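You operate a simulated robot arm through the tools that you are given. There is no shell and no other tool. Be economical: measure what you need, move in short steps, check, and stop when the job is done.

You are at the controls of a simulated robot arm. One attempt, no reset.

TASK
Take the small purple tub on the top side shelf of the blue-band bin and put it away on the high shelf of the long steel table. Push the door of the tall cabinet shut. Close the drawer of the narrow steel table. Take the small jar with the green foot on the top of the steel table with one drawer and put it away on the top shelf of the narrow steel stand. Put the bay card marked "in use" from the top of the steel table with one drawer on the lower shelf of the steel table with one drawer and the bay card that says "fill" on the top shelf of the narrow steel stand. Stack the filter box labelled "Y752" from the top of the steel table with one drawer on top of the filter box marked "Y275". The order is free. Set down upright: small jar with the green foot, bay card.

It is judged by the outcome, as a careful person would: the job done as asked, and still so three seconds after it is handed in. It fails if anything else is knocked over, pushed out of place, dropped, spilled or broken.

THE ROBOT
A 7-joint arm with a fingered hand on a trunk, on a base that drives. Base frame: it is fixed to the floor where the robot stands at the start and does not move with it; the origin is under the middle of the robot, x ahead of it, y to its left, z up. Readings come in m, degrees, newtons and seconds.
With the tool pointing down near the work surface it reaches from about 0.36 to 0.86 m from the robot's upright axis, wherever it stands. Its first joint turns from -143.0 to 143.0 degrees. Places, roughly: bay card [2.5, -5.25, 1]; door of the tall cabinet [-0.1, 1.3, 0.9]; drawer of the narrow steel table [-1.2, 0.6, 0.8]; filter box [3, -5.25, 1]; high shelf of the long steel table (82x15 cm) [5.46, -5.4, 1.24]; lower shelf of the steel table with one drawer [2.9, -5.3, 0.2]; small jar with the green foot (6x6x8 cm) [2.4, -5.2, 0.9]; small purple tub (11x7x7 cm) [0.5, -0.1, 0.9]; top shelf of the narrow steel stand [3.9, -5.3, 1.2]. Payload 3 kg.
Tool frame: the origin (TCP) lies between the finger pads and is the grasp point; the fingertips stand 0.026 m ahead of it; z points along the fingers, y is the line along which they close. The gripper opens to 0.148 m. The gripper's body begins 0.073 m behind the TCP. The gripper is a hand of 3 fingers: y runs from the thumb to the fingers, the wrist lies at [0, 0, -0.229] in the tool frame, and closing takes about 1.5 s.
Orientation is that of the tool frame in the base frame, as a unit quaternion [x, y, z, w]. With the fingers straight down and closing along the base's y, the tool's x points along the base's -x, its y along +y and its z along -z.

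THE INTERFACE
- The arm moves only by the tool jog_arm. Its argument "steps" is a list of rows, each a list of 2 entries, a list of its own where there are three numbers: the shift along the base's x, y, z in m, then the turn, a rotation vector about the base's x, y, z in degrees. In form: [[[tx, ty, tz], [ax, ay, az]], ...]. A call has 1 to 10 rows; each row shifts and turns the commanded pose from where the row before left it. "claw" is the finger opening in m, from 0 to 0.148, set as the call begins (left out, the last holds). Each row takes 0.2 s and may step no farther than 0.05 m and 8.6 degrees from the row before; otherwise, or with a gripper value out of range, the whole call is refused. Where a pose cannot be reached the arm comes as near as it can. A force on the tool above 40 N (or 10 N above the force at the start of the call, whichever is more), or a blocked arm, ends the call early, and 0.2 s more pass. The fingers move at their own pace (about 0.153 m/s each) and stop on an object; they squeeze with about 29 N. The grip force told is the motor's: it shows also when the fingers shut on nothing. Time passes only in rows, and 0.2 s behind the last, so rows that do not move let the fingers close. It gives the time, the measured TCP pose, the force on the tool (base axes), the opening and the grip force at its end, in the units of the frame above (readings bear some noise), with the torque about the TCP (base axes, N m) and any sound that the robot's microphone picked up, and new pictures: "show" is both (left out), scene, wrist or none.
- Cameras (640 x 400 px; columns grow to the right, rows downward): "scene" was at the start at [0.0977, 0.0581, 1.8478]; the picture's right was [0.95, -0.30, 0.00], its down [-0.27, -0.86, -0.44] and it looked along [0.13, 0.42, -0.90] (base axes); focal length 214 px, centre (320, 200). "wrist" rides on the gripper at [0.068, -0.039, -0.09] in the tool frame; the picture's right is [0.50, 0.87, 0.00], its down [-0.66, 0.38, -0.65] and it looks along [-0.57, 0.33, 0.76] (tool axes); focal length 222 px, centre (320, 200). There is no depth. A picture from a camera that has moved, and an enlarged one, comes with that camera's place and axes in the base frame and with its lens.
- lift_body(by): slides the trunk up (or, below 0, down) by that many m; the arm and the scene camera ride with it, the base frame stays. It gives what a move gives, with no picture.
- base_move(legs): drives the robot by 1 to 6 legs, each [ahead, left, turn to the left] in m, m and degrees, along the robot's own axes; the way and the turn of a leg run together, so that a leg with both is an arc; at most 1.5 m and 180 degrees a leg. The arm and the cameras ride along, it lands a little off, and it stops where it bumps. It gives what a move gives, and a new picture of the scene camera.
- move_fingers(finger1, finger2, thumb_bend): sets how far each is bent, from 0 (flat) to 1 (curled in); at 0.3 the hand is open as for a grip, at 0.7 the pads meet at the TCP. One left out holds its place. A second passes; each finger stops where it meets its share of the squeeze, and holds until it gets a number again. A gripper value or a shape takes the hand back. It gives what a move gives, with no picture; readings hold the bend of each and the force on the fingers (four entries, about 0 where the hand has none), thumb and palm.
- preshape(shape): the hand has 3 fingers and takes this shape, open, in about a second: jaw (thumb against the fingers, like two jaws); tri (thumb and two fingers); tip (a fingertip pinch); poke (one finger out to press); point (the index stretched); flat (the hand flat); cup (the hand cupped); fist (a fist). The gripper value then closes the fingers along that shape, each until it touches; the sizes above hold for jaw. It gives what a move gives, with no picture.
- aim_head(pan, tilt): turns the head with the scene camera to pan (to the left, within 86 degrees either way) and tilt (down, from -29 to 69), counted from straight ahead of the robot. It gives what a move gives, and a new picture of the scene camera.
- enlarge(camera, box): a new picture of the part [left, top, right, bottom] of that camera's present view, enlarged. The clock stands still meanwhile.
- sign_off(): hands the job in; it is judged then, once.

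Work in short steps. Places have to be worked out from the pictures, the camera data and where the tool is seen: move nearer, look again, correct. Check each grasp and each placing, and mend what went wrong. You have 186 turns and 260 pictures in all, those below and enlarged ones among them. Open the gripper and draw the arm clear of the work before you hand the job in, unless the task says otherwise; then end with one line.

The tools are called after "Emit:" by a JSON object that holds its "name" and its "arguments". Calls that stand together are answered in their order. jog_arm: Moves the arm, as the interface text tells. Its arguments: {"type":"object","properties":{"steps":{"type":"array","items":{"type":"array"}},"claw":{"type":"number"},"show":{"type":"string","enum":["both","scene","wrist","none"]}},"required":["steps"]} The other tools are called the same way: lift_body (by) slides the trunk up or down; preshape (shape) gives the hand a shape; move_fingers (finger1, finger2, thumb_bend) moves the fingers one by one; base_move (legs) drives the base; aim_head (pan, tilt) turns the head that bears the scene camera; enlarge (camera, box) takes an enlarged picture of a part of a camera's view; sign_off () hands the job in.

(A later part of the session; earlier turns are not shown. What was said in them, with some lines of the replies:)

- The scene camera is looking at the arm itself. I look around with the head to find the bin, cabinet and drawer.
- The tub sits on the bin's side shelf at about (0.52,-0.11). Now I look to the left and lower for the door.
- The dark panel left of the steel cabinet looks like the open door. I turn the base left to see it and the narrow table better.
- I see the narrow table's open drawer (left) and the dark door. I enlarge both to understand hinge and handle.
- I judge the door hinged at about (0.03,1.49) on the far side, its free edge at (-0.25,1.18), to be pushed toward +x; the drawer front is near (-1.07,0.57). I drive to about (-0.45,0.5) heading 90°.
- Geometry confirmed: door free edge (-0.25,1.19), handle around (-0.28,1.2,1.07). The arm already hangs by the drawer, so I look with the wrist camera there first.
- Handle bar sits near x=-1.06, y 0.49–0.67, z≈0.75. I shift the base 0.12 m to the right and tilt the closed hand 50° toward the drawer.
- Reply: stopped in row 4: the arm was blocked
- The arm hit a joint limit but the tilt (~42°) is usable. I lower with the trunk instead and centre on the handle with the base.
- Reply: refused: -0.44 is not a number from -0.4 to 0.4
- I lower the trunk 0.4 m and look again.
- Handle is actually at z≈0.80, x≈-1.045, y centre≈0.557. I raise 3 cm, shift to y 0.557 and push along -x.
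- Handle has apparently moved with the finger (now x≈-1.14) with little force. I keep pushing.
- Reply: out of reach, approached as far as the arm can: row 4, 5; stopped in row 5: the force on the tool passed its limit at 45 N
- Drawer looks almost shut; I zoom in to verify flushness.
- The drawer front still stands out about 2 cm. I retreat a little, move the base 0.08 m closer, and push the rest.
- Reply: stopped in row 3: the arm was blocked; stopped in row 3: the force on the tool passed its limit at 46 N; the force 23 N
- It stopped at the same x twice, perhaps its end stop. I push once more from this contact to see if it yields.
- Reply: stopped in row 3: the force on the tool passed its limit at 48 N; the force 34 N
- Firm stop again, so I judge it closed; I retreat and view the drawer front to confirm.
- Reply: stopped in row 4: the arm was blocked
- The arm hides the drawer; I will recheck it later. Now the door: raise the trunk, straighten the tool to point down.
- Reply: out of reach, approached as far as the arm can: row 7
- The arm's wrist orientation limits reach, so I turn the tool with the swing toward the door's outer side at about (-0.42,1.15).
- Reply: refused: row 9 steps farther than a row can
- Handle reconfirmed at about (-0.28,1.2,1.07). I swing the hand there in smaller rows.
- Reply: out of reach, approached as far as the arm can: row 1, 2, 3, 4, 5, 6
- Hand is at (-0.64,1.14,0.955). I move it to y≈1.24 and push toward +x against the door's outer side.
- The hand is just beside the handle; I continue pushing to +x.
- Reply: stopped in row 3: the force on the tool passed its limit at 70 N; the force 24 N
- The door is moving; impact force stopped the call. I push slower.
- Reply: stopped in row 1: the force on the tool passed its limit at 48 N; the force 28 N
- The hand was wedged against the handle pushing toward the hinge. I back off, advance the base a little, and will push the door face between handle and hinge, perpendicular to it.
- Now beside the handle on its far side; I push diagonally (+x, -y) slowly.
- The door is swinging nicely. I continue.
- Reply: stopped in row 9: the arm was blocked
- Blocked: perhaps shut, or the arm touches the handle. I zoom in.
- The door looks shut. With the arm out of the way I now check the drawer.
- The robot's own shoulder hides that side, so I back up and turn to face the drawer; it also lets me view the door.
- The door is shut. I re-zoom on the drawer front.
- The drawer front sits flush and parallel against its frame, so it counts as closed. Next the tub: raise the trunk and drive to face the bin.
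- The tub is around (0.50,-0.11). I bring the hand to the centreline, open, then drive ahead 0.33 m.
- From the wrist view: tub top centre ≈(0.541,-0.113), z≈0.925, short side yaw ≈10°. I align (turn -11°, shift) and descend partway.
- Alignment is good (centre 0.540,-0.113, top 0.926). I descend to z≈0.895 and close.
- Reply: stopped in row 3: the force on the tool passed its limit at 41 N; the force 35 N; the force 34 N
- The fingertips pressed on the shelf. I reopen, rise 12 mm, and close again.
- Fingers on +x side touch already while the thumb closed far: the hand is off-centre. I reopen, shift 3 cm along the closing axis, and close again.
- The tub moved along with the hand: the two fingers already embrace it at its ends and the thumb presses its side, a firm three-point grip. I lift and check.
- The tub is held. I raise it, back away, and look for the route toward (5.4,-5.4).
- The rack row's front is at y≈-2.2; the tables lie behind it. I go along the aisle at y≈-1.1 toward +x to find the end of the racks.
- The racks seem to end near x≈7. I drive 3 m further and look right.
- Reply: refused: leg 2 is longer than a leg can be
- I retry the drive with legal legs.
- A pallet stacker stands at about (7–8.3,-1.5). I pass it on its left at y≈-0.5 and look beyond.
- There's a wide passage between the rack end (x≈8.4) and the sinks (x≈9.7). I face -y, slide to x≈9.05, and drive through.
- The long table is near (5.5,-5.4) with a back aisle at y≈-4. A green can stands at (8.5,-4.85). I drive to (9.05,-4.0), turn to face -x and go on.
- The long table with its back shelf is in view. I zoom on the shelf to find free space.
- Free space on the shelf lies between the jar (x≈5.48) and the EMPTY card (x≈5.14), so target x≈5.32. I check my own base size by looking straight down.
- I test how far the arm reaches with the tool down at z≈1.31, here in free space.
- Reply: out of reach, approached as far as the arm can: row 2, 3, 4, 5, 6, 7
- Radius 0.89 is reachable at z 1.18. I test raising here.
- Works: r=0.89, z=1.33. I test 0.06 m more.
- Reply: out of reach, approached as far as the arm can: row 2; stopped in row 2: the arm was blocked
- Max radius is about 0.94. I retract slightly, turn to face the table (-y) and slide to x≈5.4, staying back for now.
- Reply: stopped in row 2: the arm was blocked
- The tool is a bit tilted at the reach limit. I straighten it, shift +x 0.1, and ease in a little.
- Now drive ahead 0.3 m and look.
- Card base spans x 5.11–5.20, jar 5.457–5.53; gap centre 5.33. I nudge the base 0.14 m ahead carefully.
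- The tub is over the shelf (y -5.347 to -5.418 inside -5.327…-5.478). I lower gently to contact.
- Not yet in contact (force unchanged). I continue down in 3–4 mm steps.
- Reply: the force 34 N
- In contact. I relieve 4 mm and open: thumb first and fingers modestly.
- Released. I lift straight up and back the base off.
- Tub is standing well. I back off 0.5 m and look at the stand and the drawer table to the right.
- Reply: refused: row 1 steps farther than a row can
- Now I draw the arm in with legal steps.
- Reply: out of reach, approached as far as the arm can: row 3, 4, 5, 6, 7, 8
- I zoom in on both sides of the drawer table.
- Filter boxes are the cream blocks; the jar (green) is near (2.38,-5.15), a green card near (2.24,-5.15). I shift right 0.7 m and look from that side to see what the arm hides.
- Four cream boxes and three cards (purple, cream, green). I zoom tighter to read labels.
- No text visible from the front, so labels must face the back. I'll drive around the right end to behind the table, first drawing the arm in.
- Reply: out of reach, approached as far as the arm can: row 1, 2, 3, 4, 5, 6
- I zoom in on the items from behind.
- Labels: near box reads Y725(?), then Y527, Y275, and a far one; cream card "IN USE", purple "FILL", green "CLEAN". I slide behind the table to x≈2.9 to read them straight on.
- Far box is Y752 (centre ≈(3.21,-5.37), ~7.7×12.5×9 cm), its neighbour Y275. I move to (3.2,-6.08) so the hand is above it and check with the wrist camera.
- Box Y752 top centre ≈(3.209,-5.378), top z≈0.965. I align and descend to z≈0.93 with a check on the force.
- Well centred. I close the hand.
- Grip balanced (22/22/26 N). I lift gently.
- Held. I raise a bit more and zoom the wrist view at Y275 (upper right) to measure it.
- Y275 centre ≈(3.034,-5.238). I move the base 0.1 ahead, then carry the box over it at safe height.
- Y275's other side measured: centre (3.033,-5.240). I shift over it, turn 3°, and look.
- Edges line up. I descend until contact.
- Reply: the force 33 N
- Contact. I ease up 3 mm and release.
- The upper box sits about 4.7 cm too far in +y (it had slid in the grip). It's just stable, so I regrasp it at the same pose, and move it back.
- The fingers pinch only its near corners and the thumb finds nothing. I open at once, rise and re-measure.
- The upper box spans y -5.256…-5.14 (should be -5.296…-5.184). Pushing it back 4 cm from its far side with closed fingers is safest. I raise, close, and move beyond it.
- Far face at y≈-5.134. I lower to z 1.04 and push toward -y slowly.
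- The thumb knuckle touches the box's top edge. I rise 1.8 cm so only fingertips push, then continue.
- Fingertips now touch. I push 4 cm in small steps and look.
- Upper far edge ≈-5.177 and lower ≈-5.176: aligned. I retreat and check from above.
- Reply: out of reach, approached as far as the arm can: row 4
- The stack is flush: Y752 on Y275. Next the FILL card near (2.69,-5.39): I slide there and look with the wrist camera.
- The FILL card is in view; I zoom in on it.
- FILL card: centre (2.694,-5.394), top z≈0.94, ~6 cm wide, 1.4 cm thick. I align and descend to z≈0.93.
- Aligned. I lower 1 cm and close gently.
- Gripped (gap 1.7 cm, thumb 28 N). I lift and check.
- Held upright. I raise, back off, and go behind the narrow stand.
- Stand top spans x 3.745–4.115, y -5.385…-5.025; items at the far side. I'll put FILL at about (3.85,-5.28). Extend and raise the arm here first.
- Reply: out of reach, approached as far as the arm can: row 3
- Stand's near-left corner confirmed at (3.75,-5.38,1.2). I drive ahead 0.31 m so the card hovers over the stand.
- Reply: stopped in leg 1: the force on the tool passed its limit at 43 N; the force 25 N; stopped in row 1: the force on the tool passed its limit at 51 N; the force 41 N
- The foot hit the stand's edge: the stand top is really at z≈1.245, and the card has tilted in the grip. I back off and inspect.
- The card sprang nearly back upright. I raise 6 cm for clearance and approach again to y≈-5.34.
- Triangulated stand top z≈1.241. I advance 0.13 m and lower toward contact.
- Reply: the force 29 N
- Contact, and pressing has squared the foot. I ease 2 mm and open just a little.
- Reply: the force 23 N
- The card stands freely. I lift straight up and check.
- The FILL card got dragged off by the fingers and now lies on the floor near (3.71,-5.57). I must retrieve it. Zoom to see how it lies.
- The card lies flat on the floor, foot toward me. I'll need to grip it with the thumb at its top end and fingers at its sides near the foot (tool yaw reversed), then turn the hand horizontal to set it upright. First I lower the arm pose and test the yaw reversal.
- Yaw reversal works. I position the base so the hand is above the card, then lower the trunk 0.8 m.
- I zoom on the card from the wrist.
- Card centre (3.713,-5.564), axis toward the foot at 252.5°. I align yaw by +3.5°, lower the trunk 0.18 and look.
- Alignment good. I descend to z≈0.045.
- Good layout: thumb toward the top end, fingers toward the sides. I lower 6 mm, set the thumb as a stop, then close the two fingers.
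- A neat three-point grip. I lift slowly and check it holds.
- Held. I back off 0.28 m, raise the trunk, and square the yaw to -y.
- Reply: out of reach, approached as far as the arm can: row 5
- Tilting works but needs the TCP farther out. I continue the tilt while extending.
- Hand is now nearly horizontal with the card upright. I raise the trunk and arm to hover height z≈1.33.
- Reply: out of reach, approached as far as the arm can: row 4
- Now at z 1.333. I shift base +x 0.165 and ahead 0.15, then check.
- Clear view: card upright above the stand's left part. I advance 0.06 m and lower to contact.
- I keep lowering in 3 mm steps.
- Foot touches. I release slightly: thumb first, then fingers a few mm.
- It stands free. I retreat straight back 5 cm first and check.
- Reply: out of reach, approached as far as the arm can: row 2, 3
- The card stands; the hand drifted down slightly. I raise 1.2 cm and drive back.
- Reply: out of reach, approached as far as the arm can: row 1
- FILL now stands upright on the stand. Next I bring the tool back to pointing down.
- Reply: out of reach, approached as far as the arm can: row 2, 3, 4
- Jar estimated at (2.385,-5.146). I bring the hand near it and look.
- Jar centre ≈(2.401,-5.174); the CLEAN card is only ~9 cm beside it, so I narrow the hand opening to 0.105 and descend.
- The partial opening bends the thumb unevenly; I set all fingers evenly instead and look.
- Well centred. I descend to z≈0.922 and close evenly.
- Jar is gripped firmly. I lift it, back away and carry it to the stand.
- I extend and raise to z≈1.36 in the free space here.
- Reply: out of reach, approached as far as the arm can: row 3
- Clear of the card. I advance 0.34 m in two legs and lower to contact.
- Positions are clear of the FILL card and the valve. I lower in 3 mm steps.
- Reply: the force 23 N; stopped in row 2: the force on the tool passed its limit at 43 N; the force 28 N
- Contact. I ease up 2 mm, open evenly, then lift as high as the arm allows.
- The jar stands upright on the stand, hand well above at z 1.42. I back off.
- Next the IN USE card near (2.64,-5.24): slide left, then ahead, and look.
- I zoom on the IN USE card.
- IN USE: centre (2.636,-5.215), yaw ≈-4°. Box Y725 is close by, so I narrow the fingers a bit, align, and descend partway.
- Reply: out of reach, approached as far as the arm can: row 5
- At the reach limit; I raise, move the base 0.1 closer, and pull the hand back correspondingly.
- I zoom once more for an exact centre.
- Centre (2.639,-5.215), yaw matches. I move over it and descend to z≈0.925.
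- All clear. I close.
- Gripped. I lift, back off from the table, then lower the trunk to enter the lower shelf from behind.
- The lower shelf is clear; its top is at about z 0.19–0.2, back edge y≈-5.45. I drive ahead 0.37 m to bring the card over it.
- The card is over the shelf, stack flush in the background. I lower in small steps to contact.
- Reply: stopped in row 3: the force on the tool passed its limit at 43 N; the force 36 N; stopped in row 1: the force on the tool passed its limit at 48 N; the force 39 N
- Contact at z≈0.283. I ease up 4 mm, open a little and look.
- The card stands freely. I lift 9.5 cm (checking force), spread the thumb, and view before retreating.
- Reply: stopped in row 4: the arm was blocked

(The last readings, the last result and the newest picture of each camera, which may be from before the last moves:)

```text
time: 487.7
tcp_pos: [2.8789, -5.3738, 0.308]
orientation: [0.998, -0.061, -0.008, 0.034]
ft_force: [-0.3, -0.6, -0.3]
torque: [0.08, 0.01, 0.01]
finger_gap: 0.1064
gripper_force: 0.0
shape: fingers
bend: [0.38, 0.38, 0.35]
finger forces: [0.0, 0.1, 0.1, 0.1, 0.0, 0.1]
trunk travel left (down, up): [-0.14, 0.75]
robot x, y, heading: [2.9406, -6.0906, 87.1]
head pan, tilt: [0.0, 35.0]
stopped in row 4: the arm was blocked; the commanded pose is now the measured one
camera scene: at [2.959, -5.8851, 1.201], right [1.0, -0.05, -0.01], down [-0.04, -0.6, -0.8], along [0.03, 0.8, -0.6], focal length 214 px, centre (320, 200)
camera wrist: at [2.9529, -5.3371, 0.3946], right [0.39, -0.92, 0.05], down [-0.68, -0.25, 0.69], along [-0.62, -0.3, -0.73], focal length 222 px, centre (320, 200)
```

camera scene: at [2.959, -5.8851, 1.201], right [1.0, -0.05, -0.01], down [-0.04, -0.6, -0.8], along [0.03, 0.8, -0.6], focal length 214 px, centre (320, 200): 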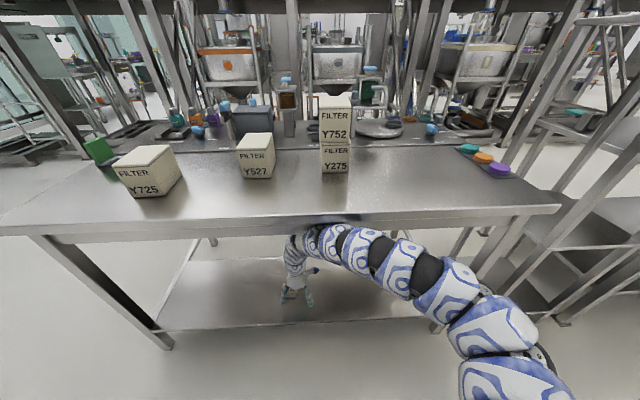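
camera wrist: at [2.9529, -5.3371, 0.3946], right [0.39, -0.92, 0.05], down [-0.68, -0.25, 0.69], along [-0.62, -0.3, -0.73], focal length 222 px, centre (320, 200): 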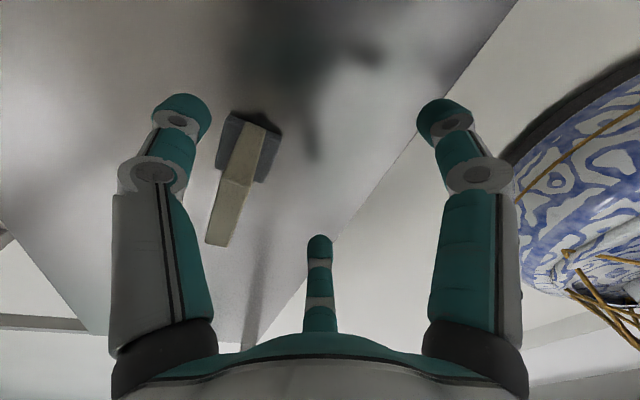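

The arm's elbow hit the table's underside and rocked the robot. I gently lower 2 cm to unload and look again.

Emit:
{"name": "jog_arm", "arguments": {"steps": [[[0, 0, -0.008], [0, 0, 0]], [[0, 0, -0.008], [0, 0, 0]], [[0, 0, 0], [0, 0, 0]]], "show": "both"}}

```text
time: 488.7
tcp_pos: [2.8841, -5.3596, 0.3114]
orientation: [0.993, -0.111, -0.011, 0.025]
ft_force: [0.6, 0.1, -0.1]
torque: [0.01, -0.02, 0.0]
finger_gap: 0.1066
gripper_force: 0.0
shape: fingers
bend: [0.38, 0.38, 0.35]
finger forces: [0.1, 0.1, 0.0, 0.1, 0.0, 0.0]
trunk travel left (down, up): [-0.14, 0.75]
robot x, y, heading: [2.9047, -6.0911, 85.2]
head pan, tilt: [0.0, 35.0]
stopped in row 3: the arm was blocked; the commanded pose is now the measured one
camera scene: at [2.922, -5.8808, 1.2047], right [1.0, -0.09, 0.0], down [-0.05, -0.6, -0.8], along [0.07, 0.79, -0.61], focal length 214 px, centre (320, 200)
camera wrist: at [2.9608, -5.3326, 0.3973], right [0.3, -0.95, 0.04], down [-0.7, -0.19, 0.68], along [-0.65, -0.23, -0.73], focal length 222 px, centre (320, 200)
```

scene: 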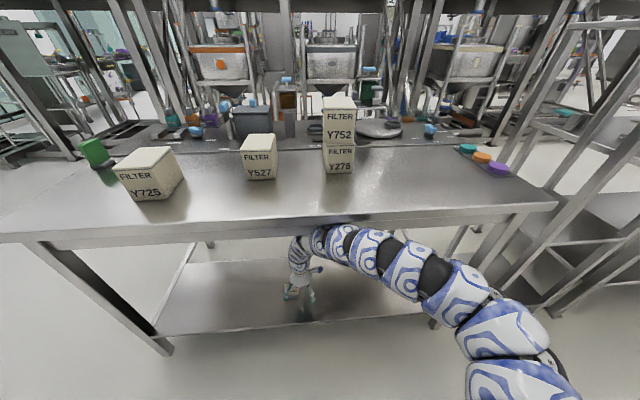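
wrist: 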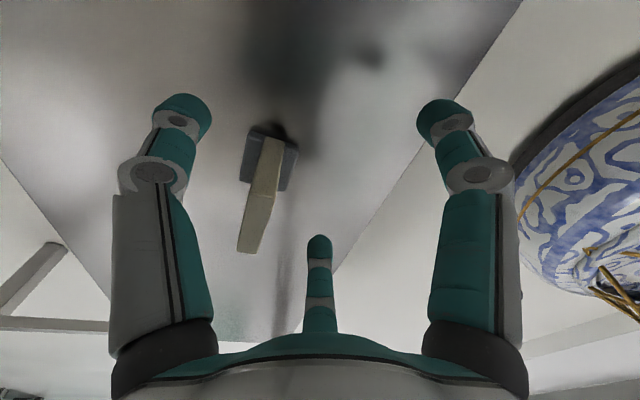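

Still wedged. I lower the trunk 3 cm to release the contact.

Emit:
{"name": "lift_body", "arguments": {"by": -0.03}}

Emit:
{"name": "jog_arm", "arguments": {"steps": [[[0, 0, 0], [0, 0, 0]]], "show": "both"}}

```text
time: 489.4
tcp_pos: [2.8875, -5.3522, 0.3265]
orientation: [0.995, -0.102, -0.009, -0.003]
ft_force: [0.1, 0.2, 1.0]
torque: [0.0, 0.01, 0.0]
finger_gap: 0.1063
gripper_force: 0.1
shape: fingers
bend: [0.38, 0.38, 0.35]
finger forces: [0.0, 0.1, 0.1, 0.1, 0.0, 0.0]
trunk travel left (down, up): [-0.11, 0.78]
robot x, y, heading: [2.8986, -6.0807, 83.1]
head pan, tilt: [0.0, 35.0]
```

```text
time: 489.8
tcp_pos: [2.8855, -5.3594, 0.3239]
orientation: [0.995, -0.103, -0.008, -0.002]
ft_force: [1.1, 1.5, 0.4]
torque: [0.01, 0.02, -0.01]
finger_gap: 0.1065
gripper_force: 0.0
shape: fingers
bend: [0.38, 0.38, 0.35]
finger forces: [0.1, 0.0, 0.0, 0.0, 0.1, 0.0]
trunk travel left (down, up): [-0.11, 0.78]
robot x, y, heading: [2.8928, -6.0831, 82.7]
head pan, tilt: [0.0, 35.0]
camera scene: at [2.9118, -5.9182, 1.1979], right [0.99, -0.13, 0.0], down [-0.07, -0.57, -0.82], along [0.1, 0.81, -0.57], focal length 214 px, centre (320, 200)
camera wrist: at [2.96, -5.3359, 0.413], right [0.31, -0.95, -0.01], down [-0.71, -0.24, 0.66], along [-0.63, -0.2, -0.75], focal length 222 px, centre (320, 200)
```

scene: 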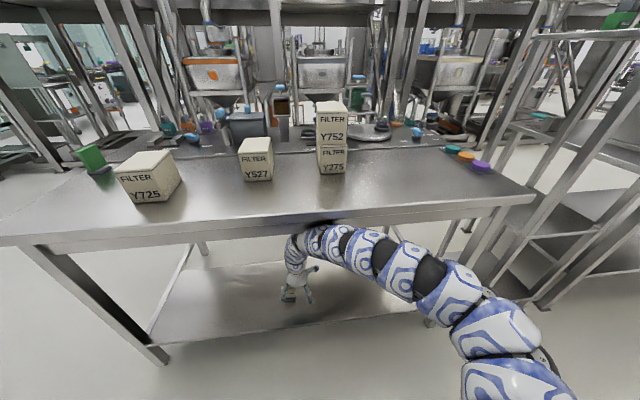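
wrist: 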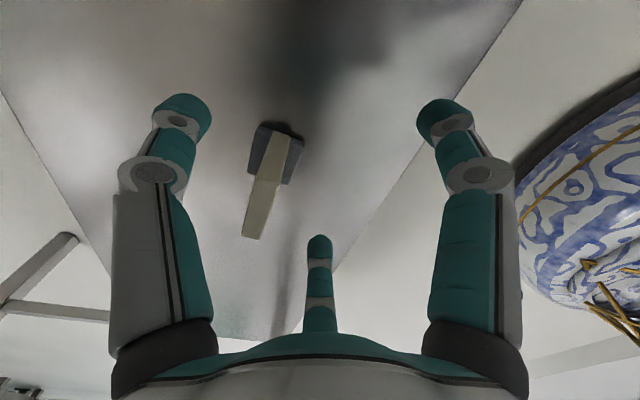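

Free again and upright; the card still stands at ≈(2.852,-5.328), between thumb and one finger. I widen those two and slide the hand out diagonally (+x,-y) through that gap.

Emit:
{"name": "move_fingers", "arguments": {"finger2": 0.27, "thumb_bend": 0.2}}

Emit:
{"name": "base_move", "arguments": {"legs": [[-0.042, -0.062, 0]]}}

Emit:
{"name": "jog_arm", "arguments": {"steps": [[[0, 0, 0], [0, 0, 0]]], "show": "wrist"}}

```text
time: 490.8
tcp_pos: [2.8865, -5.3621, 0.3218]
orientation: [0.995, -0.102, -0.008, 0.0]
ft_force: [0.3, 0.2, 0.5]
torque: [0.0, 0.0, 0.0]
finger_gap: 0.1251
gripper_force: 0.1
shape: fingers
bend: [0.38, 0.27, 0.2]
finger forces: [0.1, 0.0, 0.0, 0.1, 0.0, 0.1]
trunk travel left (down, up): [-0.11, 0.78]
robot x, y, heading: [2.8945, -6.0831, 83.0]
head pan, tilt: [0.0, 35.0]
```

```text
time: 491.9
tcp_pos: [2.9436, -5.4102, 0.3218]
orientation: [0.995, -0.103, -0.008, 0.001]
ft_force: [-0.4, 0.2, -0.5]
torque: [-0.04, -0.04, 0.0]
finger_gap: 0.1249
gripper_force: 0.0
shape: fingers
bend: [0.38, 0.27, 0.2]
finger forces: [0.1, 0.0, 0.0, 0.1, 0.0, 0.0]
trunk travel left (down, up): [-0.11, 0.78]
robot x, y, heading: [2.9512, -6.1333, 82.6]
head pan, tilt: [0.0, 35.0]
camera scene: at [2.9712, -5.9678, 1.1965], right [0.99, -0.12, 0.0], down [-0.07, -0.57, -0.82], along [0.1, 0.81, -0.57], focal length 214 px, centre (320, 200)
```

scene: 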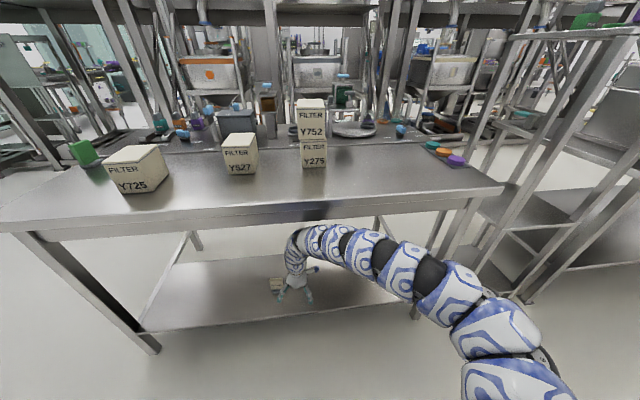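

```text
time: 492.3
tcp_pos: [2.9442, -5.4102, 0.3228]
orientation: [0.994, -0.105, -0.007, 0.0]
ft_force: [-1.0, -0.3, -0.5]
torque: [-0.02, -0.02, -0.03]
finger_gap: 0.125
gripper_force: 0.0
shape: fingers
bend: [0.38, 0.27, 0.2]
finger forces: [0.0, 0.0, 0.0, 0.1, 0.0, 0.1]
trunk travel left (down, up): [-0.11, 0.78]
robot x, y, heading: [2.9509, -6.1326, 82.7]
head pan, tilt: [0.0, 35.0]
camera wrist: at [3.0194, -5.3857, 0.4107], right [0.31, -0.95, -0.01], down [-0.71, -0.24, 0.67], along [-0.63, -0.2, -0.75], focal length 222 px, centre (320, 200)
```

wrist: 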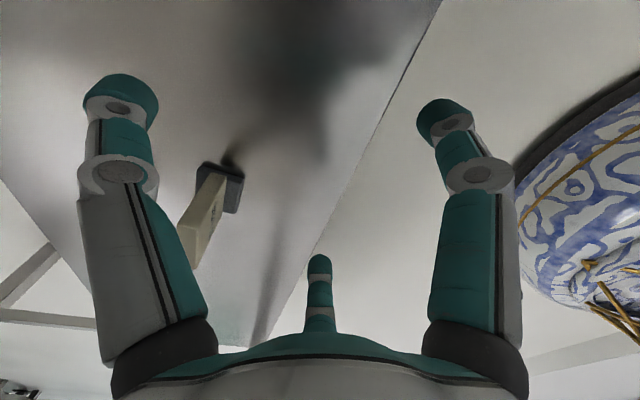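

The card remains upright and is passing clear of the hand. I continue diagonally then straight back.

Emit:
{"name": "base_move", "arguments": {"legs": [[-0.05, -0.06, 0], [-0.4, 0, 0]]}}

Emit:
{"name": "enlarge", "arguments": {"camera": "scene", "box": [120, 60, 400, 300]}}

```text
time: 495.4
tcp_pos: [2.9475, -5.8664, 0.3213]
orientation: [0.995, -0.103, -0.008, 0.0]
ft_force: [0.4, 0.1, -0.2]
torque: [-0.04, 0.0, -0.01]
finger_gap: 0.125
gripper_force: 0.1
shape: fingers
bend: [0.38, 0.27, 0.2]
finger forces: [0.0, 0.0, 0.0, 0.1, 0.1, 0.0]
trunk travel left (down, up): [-0.11, 0.78]
robot x, y, heading: [2.9591, -6.5875, 83.3]
head pan, tilt: [0.0, 35.0]
camera scene: at [2.976, -6.4237, 1.1965], right [0.99, -0.12, 0.0], down [-0.07, -0.57, -0.82], along [0.1, 0.81, -0.57], focal length 214 px, centre (320, 200)
```

scene: 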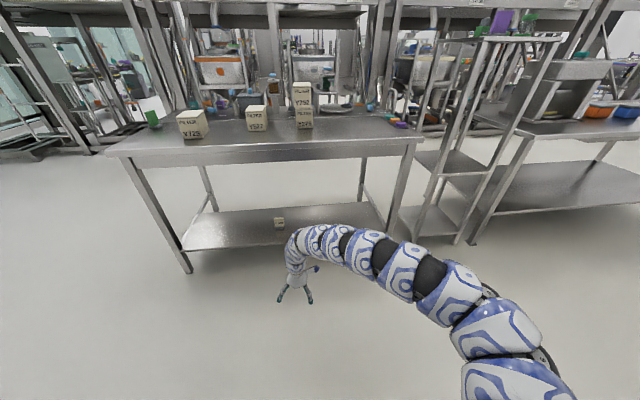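

```text
1.67 times, centred on (260, 180) of scene
camera zoom: at [2.976, -6.4237, 1.1965], right [0.99, -0.12, 0.0], down [-0.07, -0.57, -0.82], along [0.1, 0.81, -0.57], focal length 358 px, centre (420, 233)
```

zoom: 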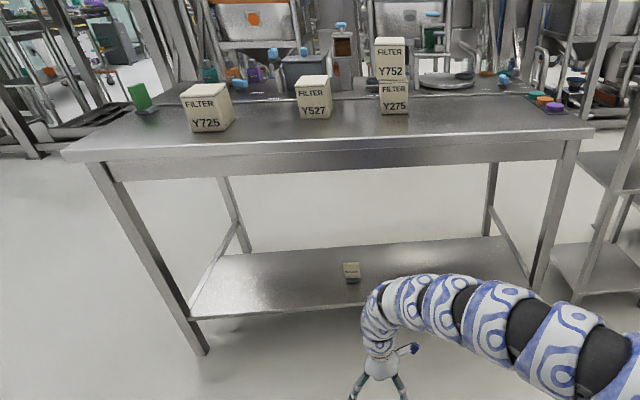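

IN USE stands upright on the lower shelf; the stack and others are intact. I raise the trunk and inspect the stand.

Emit:
{"name": "lift_body", "arguments": {"by": 0.4}}

Emit:
{"name": "lift_body", "arguments": {"by": 0.38}}

Emit:
{"name": "aim_head", "arguments": {"pan": -30, "tilt": 35}}

Emit:
{"name": "enlarge", "arguments": {"camera": "scene", "box": [270, 110, 430, 230]}}

```text
time: 499.2
tcp_pos: [2.9473, -5.8657, 0.7223]
orientation: [0.995, -0.101, -0.008, 0.0]
ft_force: [0.1, -0.7, -0.3]
torque: [0.02, -0.01, -0.01]
finger_gap: 0.1251
gripper_force: 0.1
shape: fingers
bend: [0.38, 0.27, 0.2]
finger forces: [0.0, 0.0, 0.0, 0.0, 0.0, 0.0]
trunk travel left (down, up): [-0.51, 0.38]
robot x, y, heading: [2.9549, -6.5886, 83.2]
head pan, tilt: [0.0, 35.0]
```

```text
time: 502.9
tcp_pos: [2.9472, -5.8662, 1.1019]
orientation: [0.995, -0.102, -0.008, 0.0]
ft_force: [0.1, 1.0, 0.0]
torque: [0.03, 0.03, 0.01]
finger_gap: 0.1251
gripper_force: 0.0
shape: fingers
bend: [0.38, 0.27, 0.2]
finger forces: [0.1, 0.0, 0.0, 0.0, 0.0, 0.1]
trunk travel left (down, up): [-0.89, 0.0]
robot x, y, heading: [2.9559, -6.5905, 82.9]
head pan, tilt: [0.0, 35.0]
```

```text
time: 503.9
tcp_pos: [2.9465, -5.8643, 1.1017]
orientation: [0.995, -0.103, -0.008, -0.001]
ft_force: [0.0, -0.5, 0.2]
torque: [0.04, 0.02, 0.01]
finger_gap: 0.125
gripper_force: 0.2
shape: fingers
bend: [0.38, 0.27, 0.2]
finger forces: [0.1, 0.0, 0.0, 0.0, 0.1, 0.0]
trunk travel left (down, up): [-0.89, 0.0]
robot x, y, heading: [2.9553, -6.5891, 83.3]
head pan, tilt: [-30.0, 35.0]
camera scene: at [3.0183, -6.4406, 1.9765], right [0.8, -0.6, 0.0], down [-0.34, -0.46, -0.82], along [0.49, 0.66, -0.57], focal length 214 px, centre (320, 200)
```

scene: 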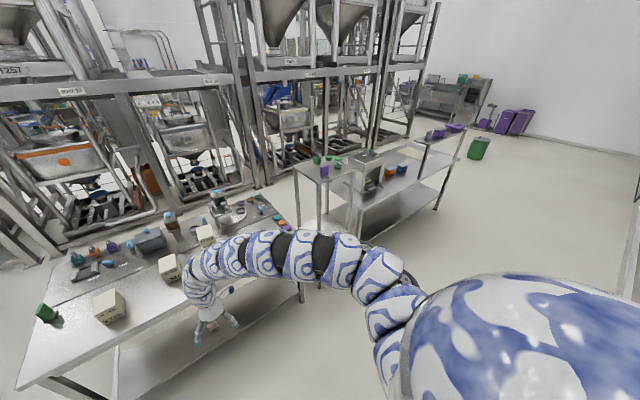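

```text
3.33 times, centred on (350, 170) of scene
camera zoom: at [3.0183, -6.4406, 1.9765], right [0.8, -0.6, 0.0], down [-0.34, -0.46, -0.82], along [0.49, 0.66, -0.57], focal length 715 px, centre (220, 300)
```

zoom: 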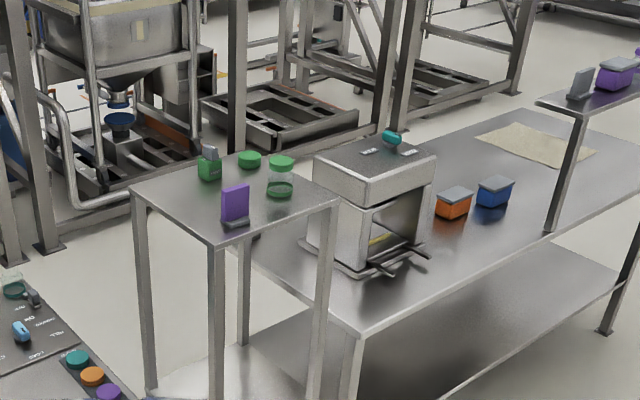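

Everything is in place: tub on the high shelf, jar and FILL on the stand, IN USE on the lower shelf, Y752 on Y275. I open the hand fully, clear of the work, before handing in.

Emit:
{"name": "jog_arm", "arguments": {"steps": [[[0, 0, 0], [0, 0, 0]], [[0, 0, 0], [0, 0, 0]]], "claw": 0.148, "show": "scene"}}

```text
time: 504.5
tcp_pos: [2.947, -5.8647, 1.1012]
orientation: [0.995, -0.102, -0.007, 0.001]
ft_force: [0.3, -0.3, 0.3]
torque: [0.02, 0.01, 0.0]
finger_gap: 0.148
gripper_force: 0.1
shape: jaw
bend: [0.3, 0.3, 0.3]
finger forces: [0.0, 0.0, 0.0, 0.1, 0.1, 0.0]
trunk travel left (down, up): [-0.89, 0.0]
robot x, y, heading: [2.955, -6.5922, 83.1]
head pan, tilt: [-30.0, 35.0]
camera scene: at [3.0184, -6.4407, 1.9765], right [0.8, -0.6, 0.0], down [-0.34, -0.46, -0.82], along [0.49, 0.66, -0.57], focal length 214 px, centre (320, 200)
```

scene: 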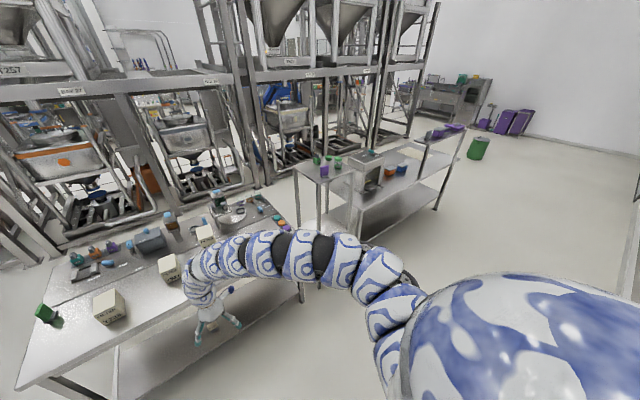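

The hand is open and clear and all goals look met; I hand the job in.

Emit:
{"name": "sign_off", "arguments": {}}

```text
The job is handed in.
```

All the tasks are done and handed in, with two caveats: the FILL card fell to the floor once before I picked it up and set it upright on the stand, and the narrow table's drawer may still sit about 1 cm proud, although it would not push in further.
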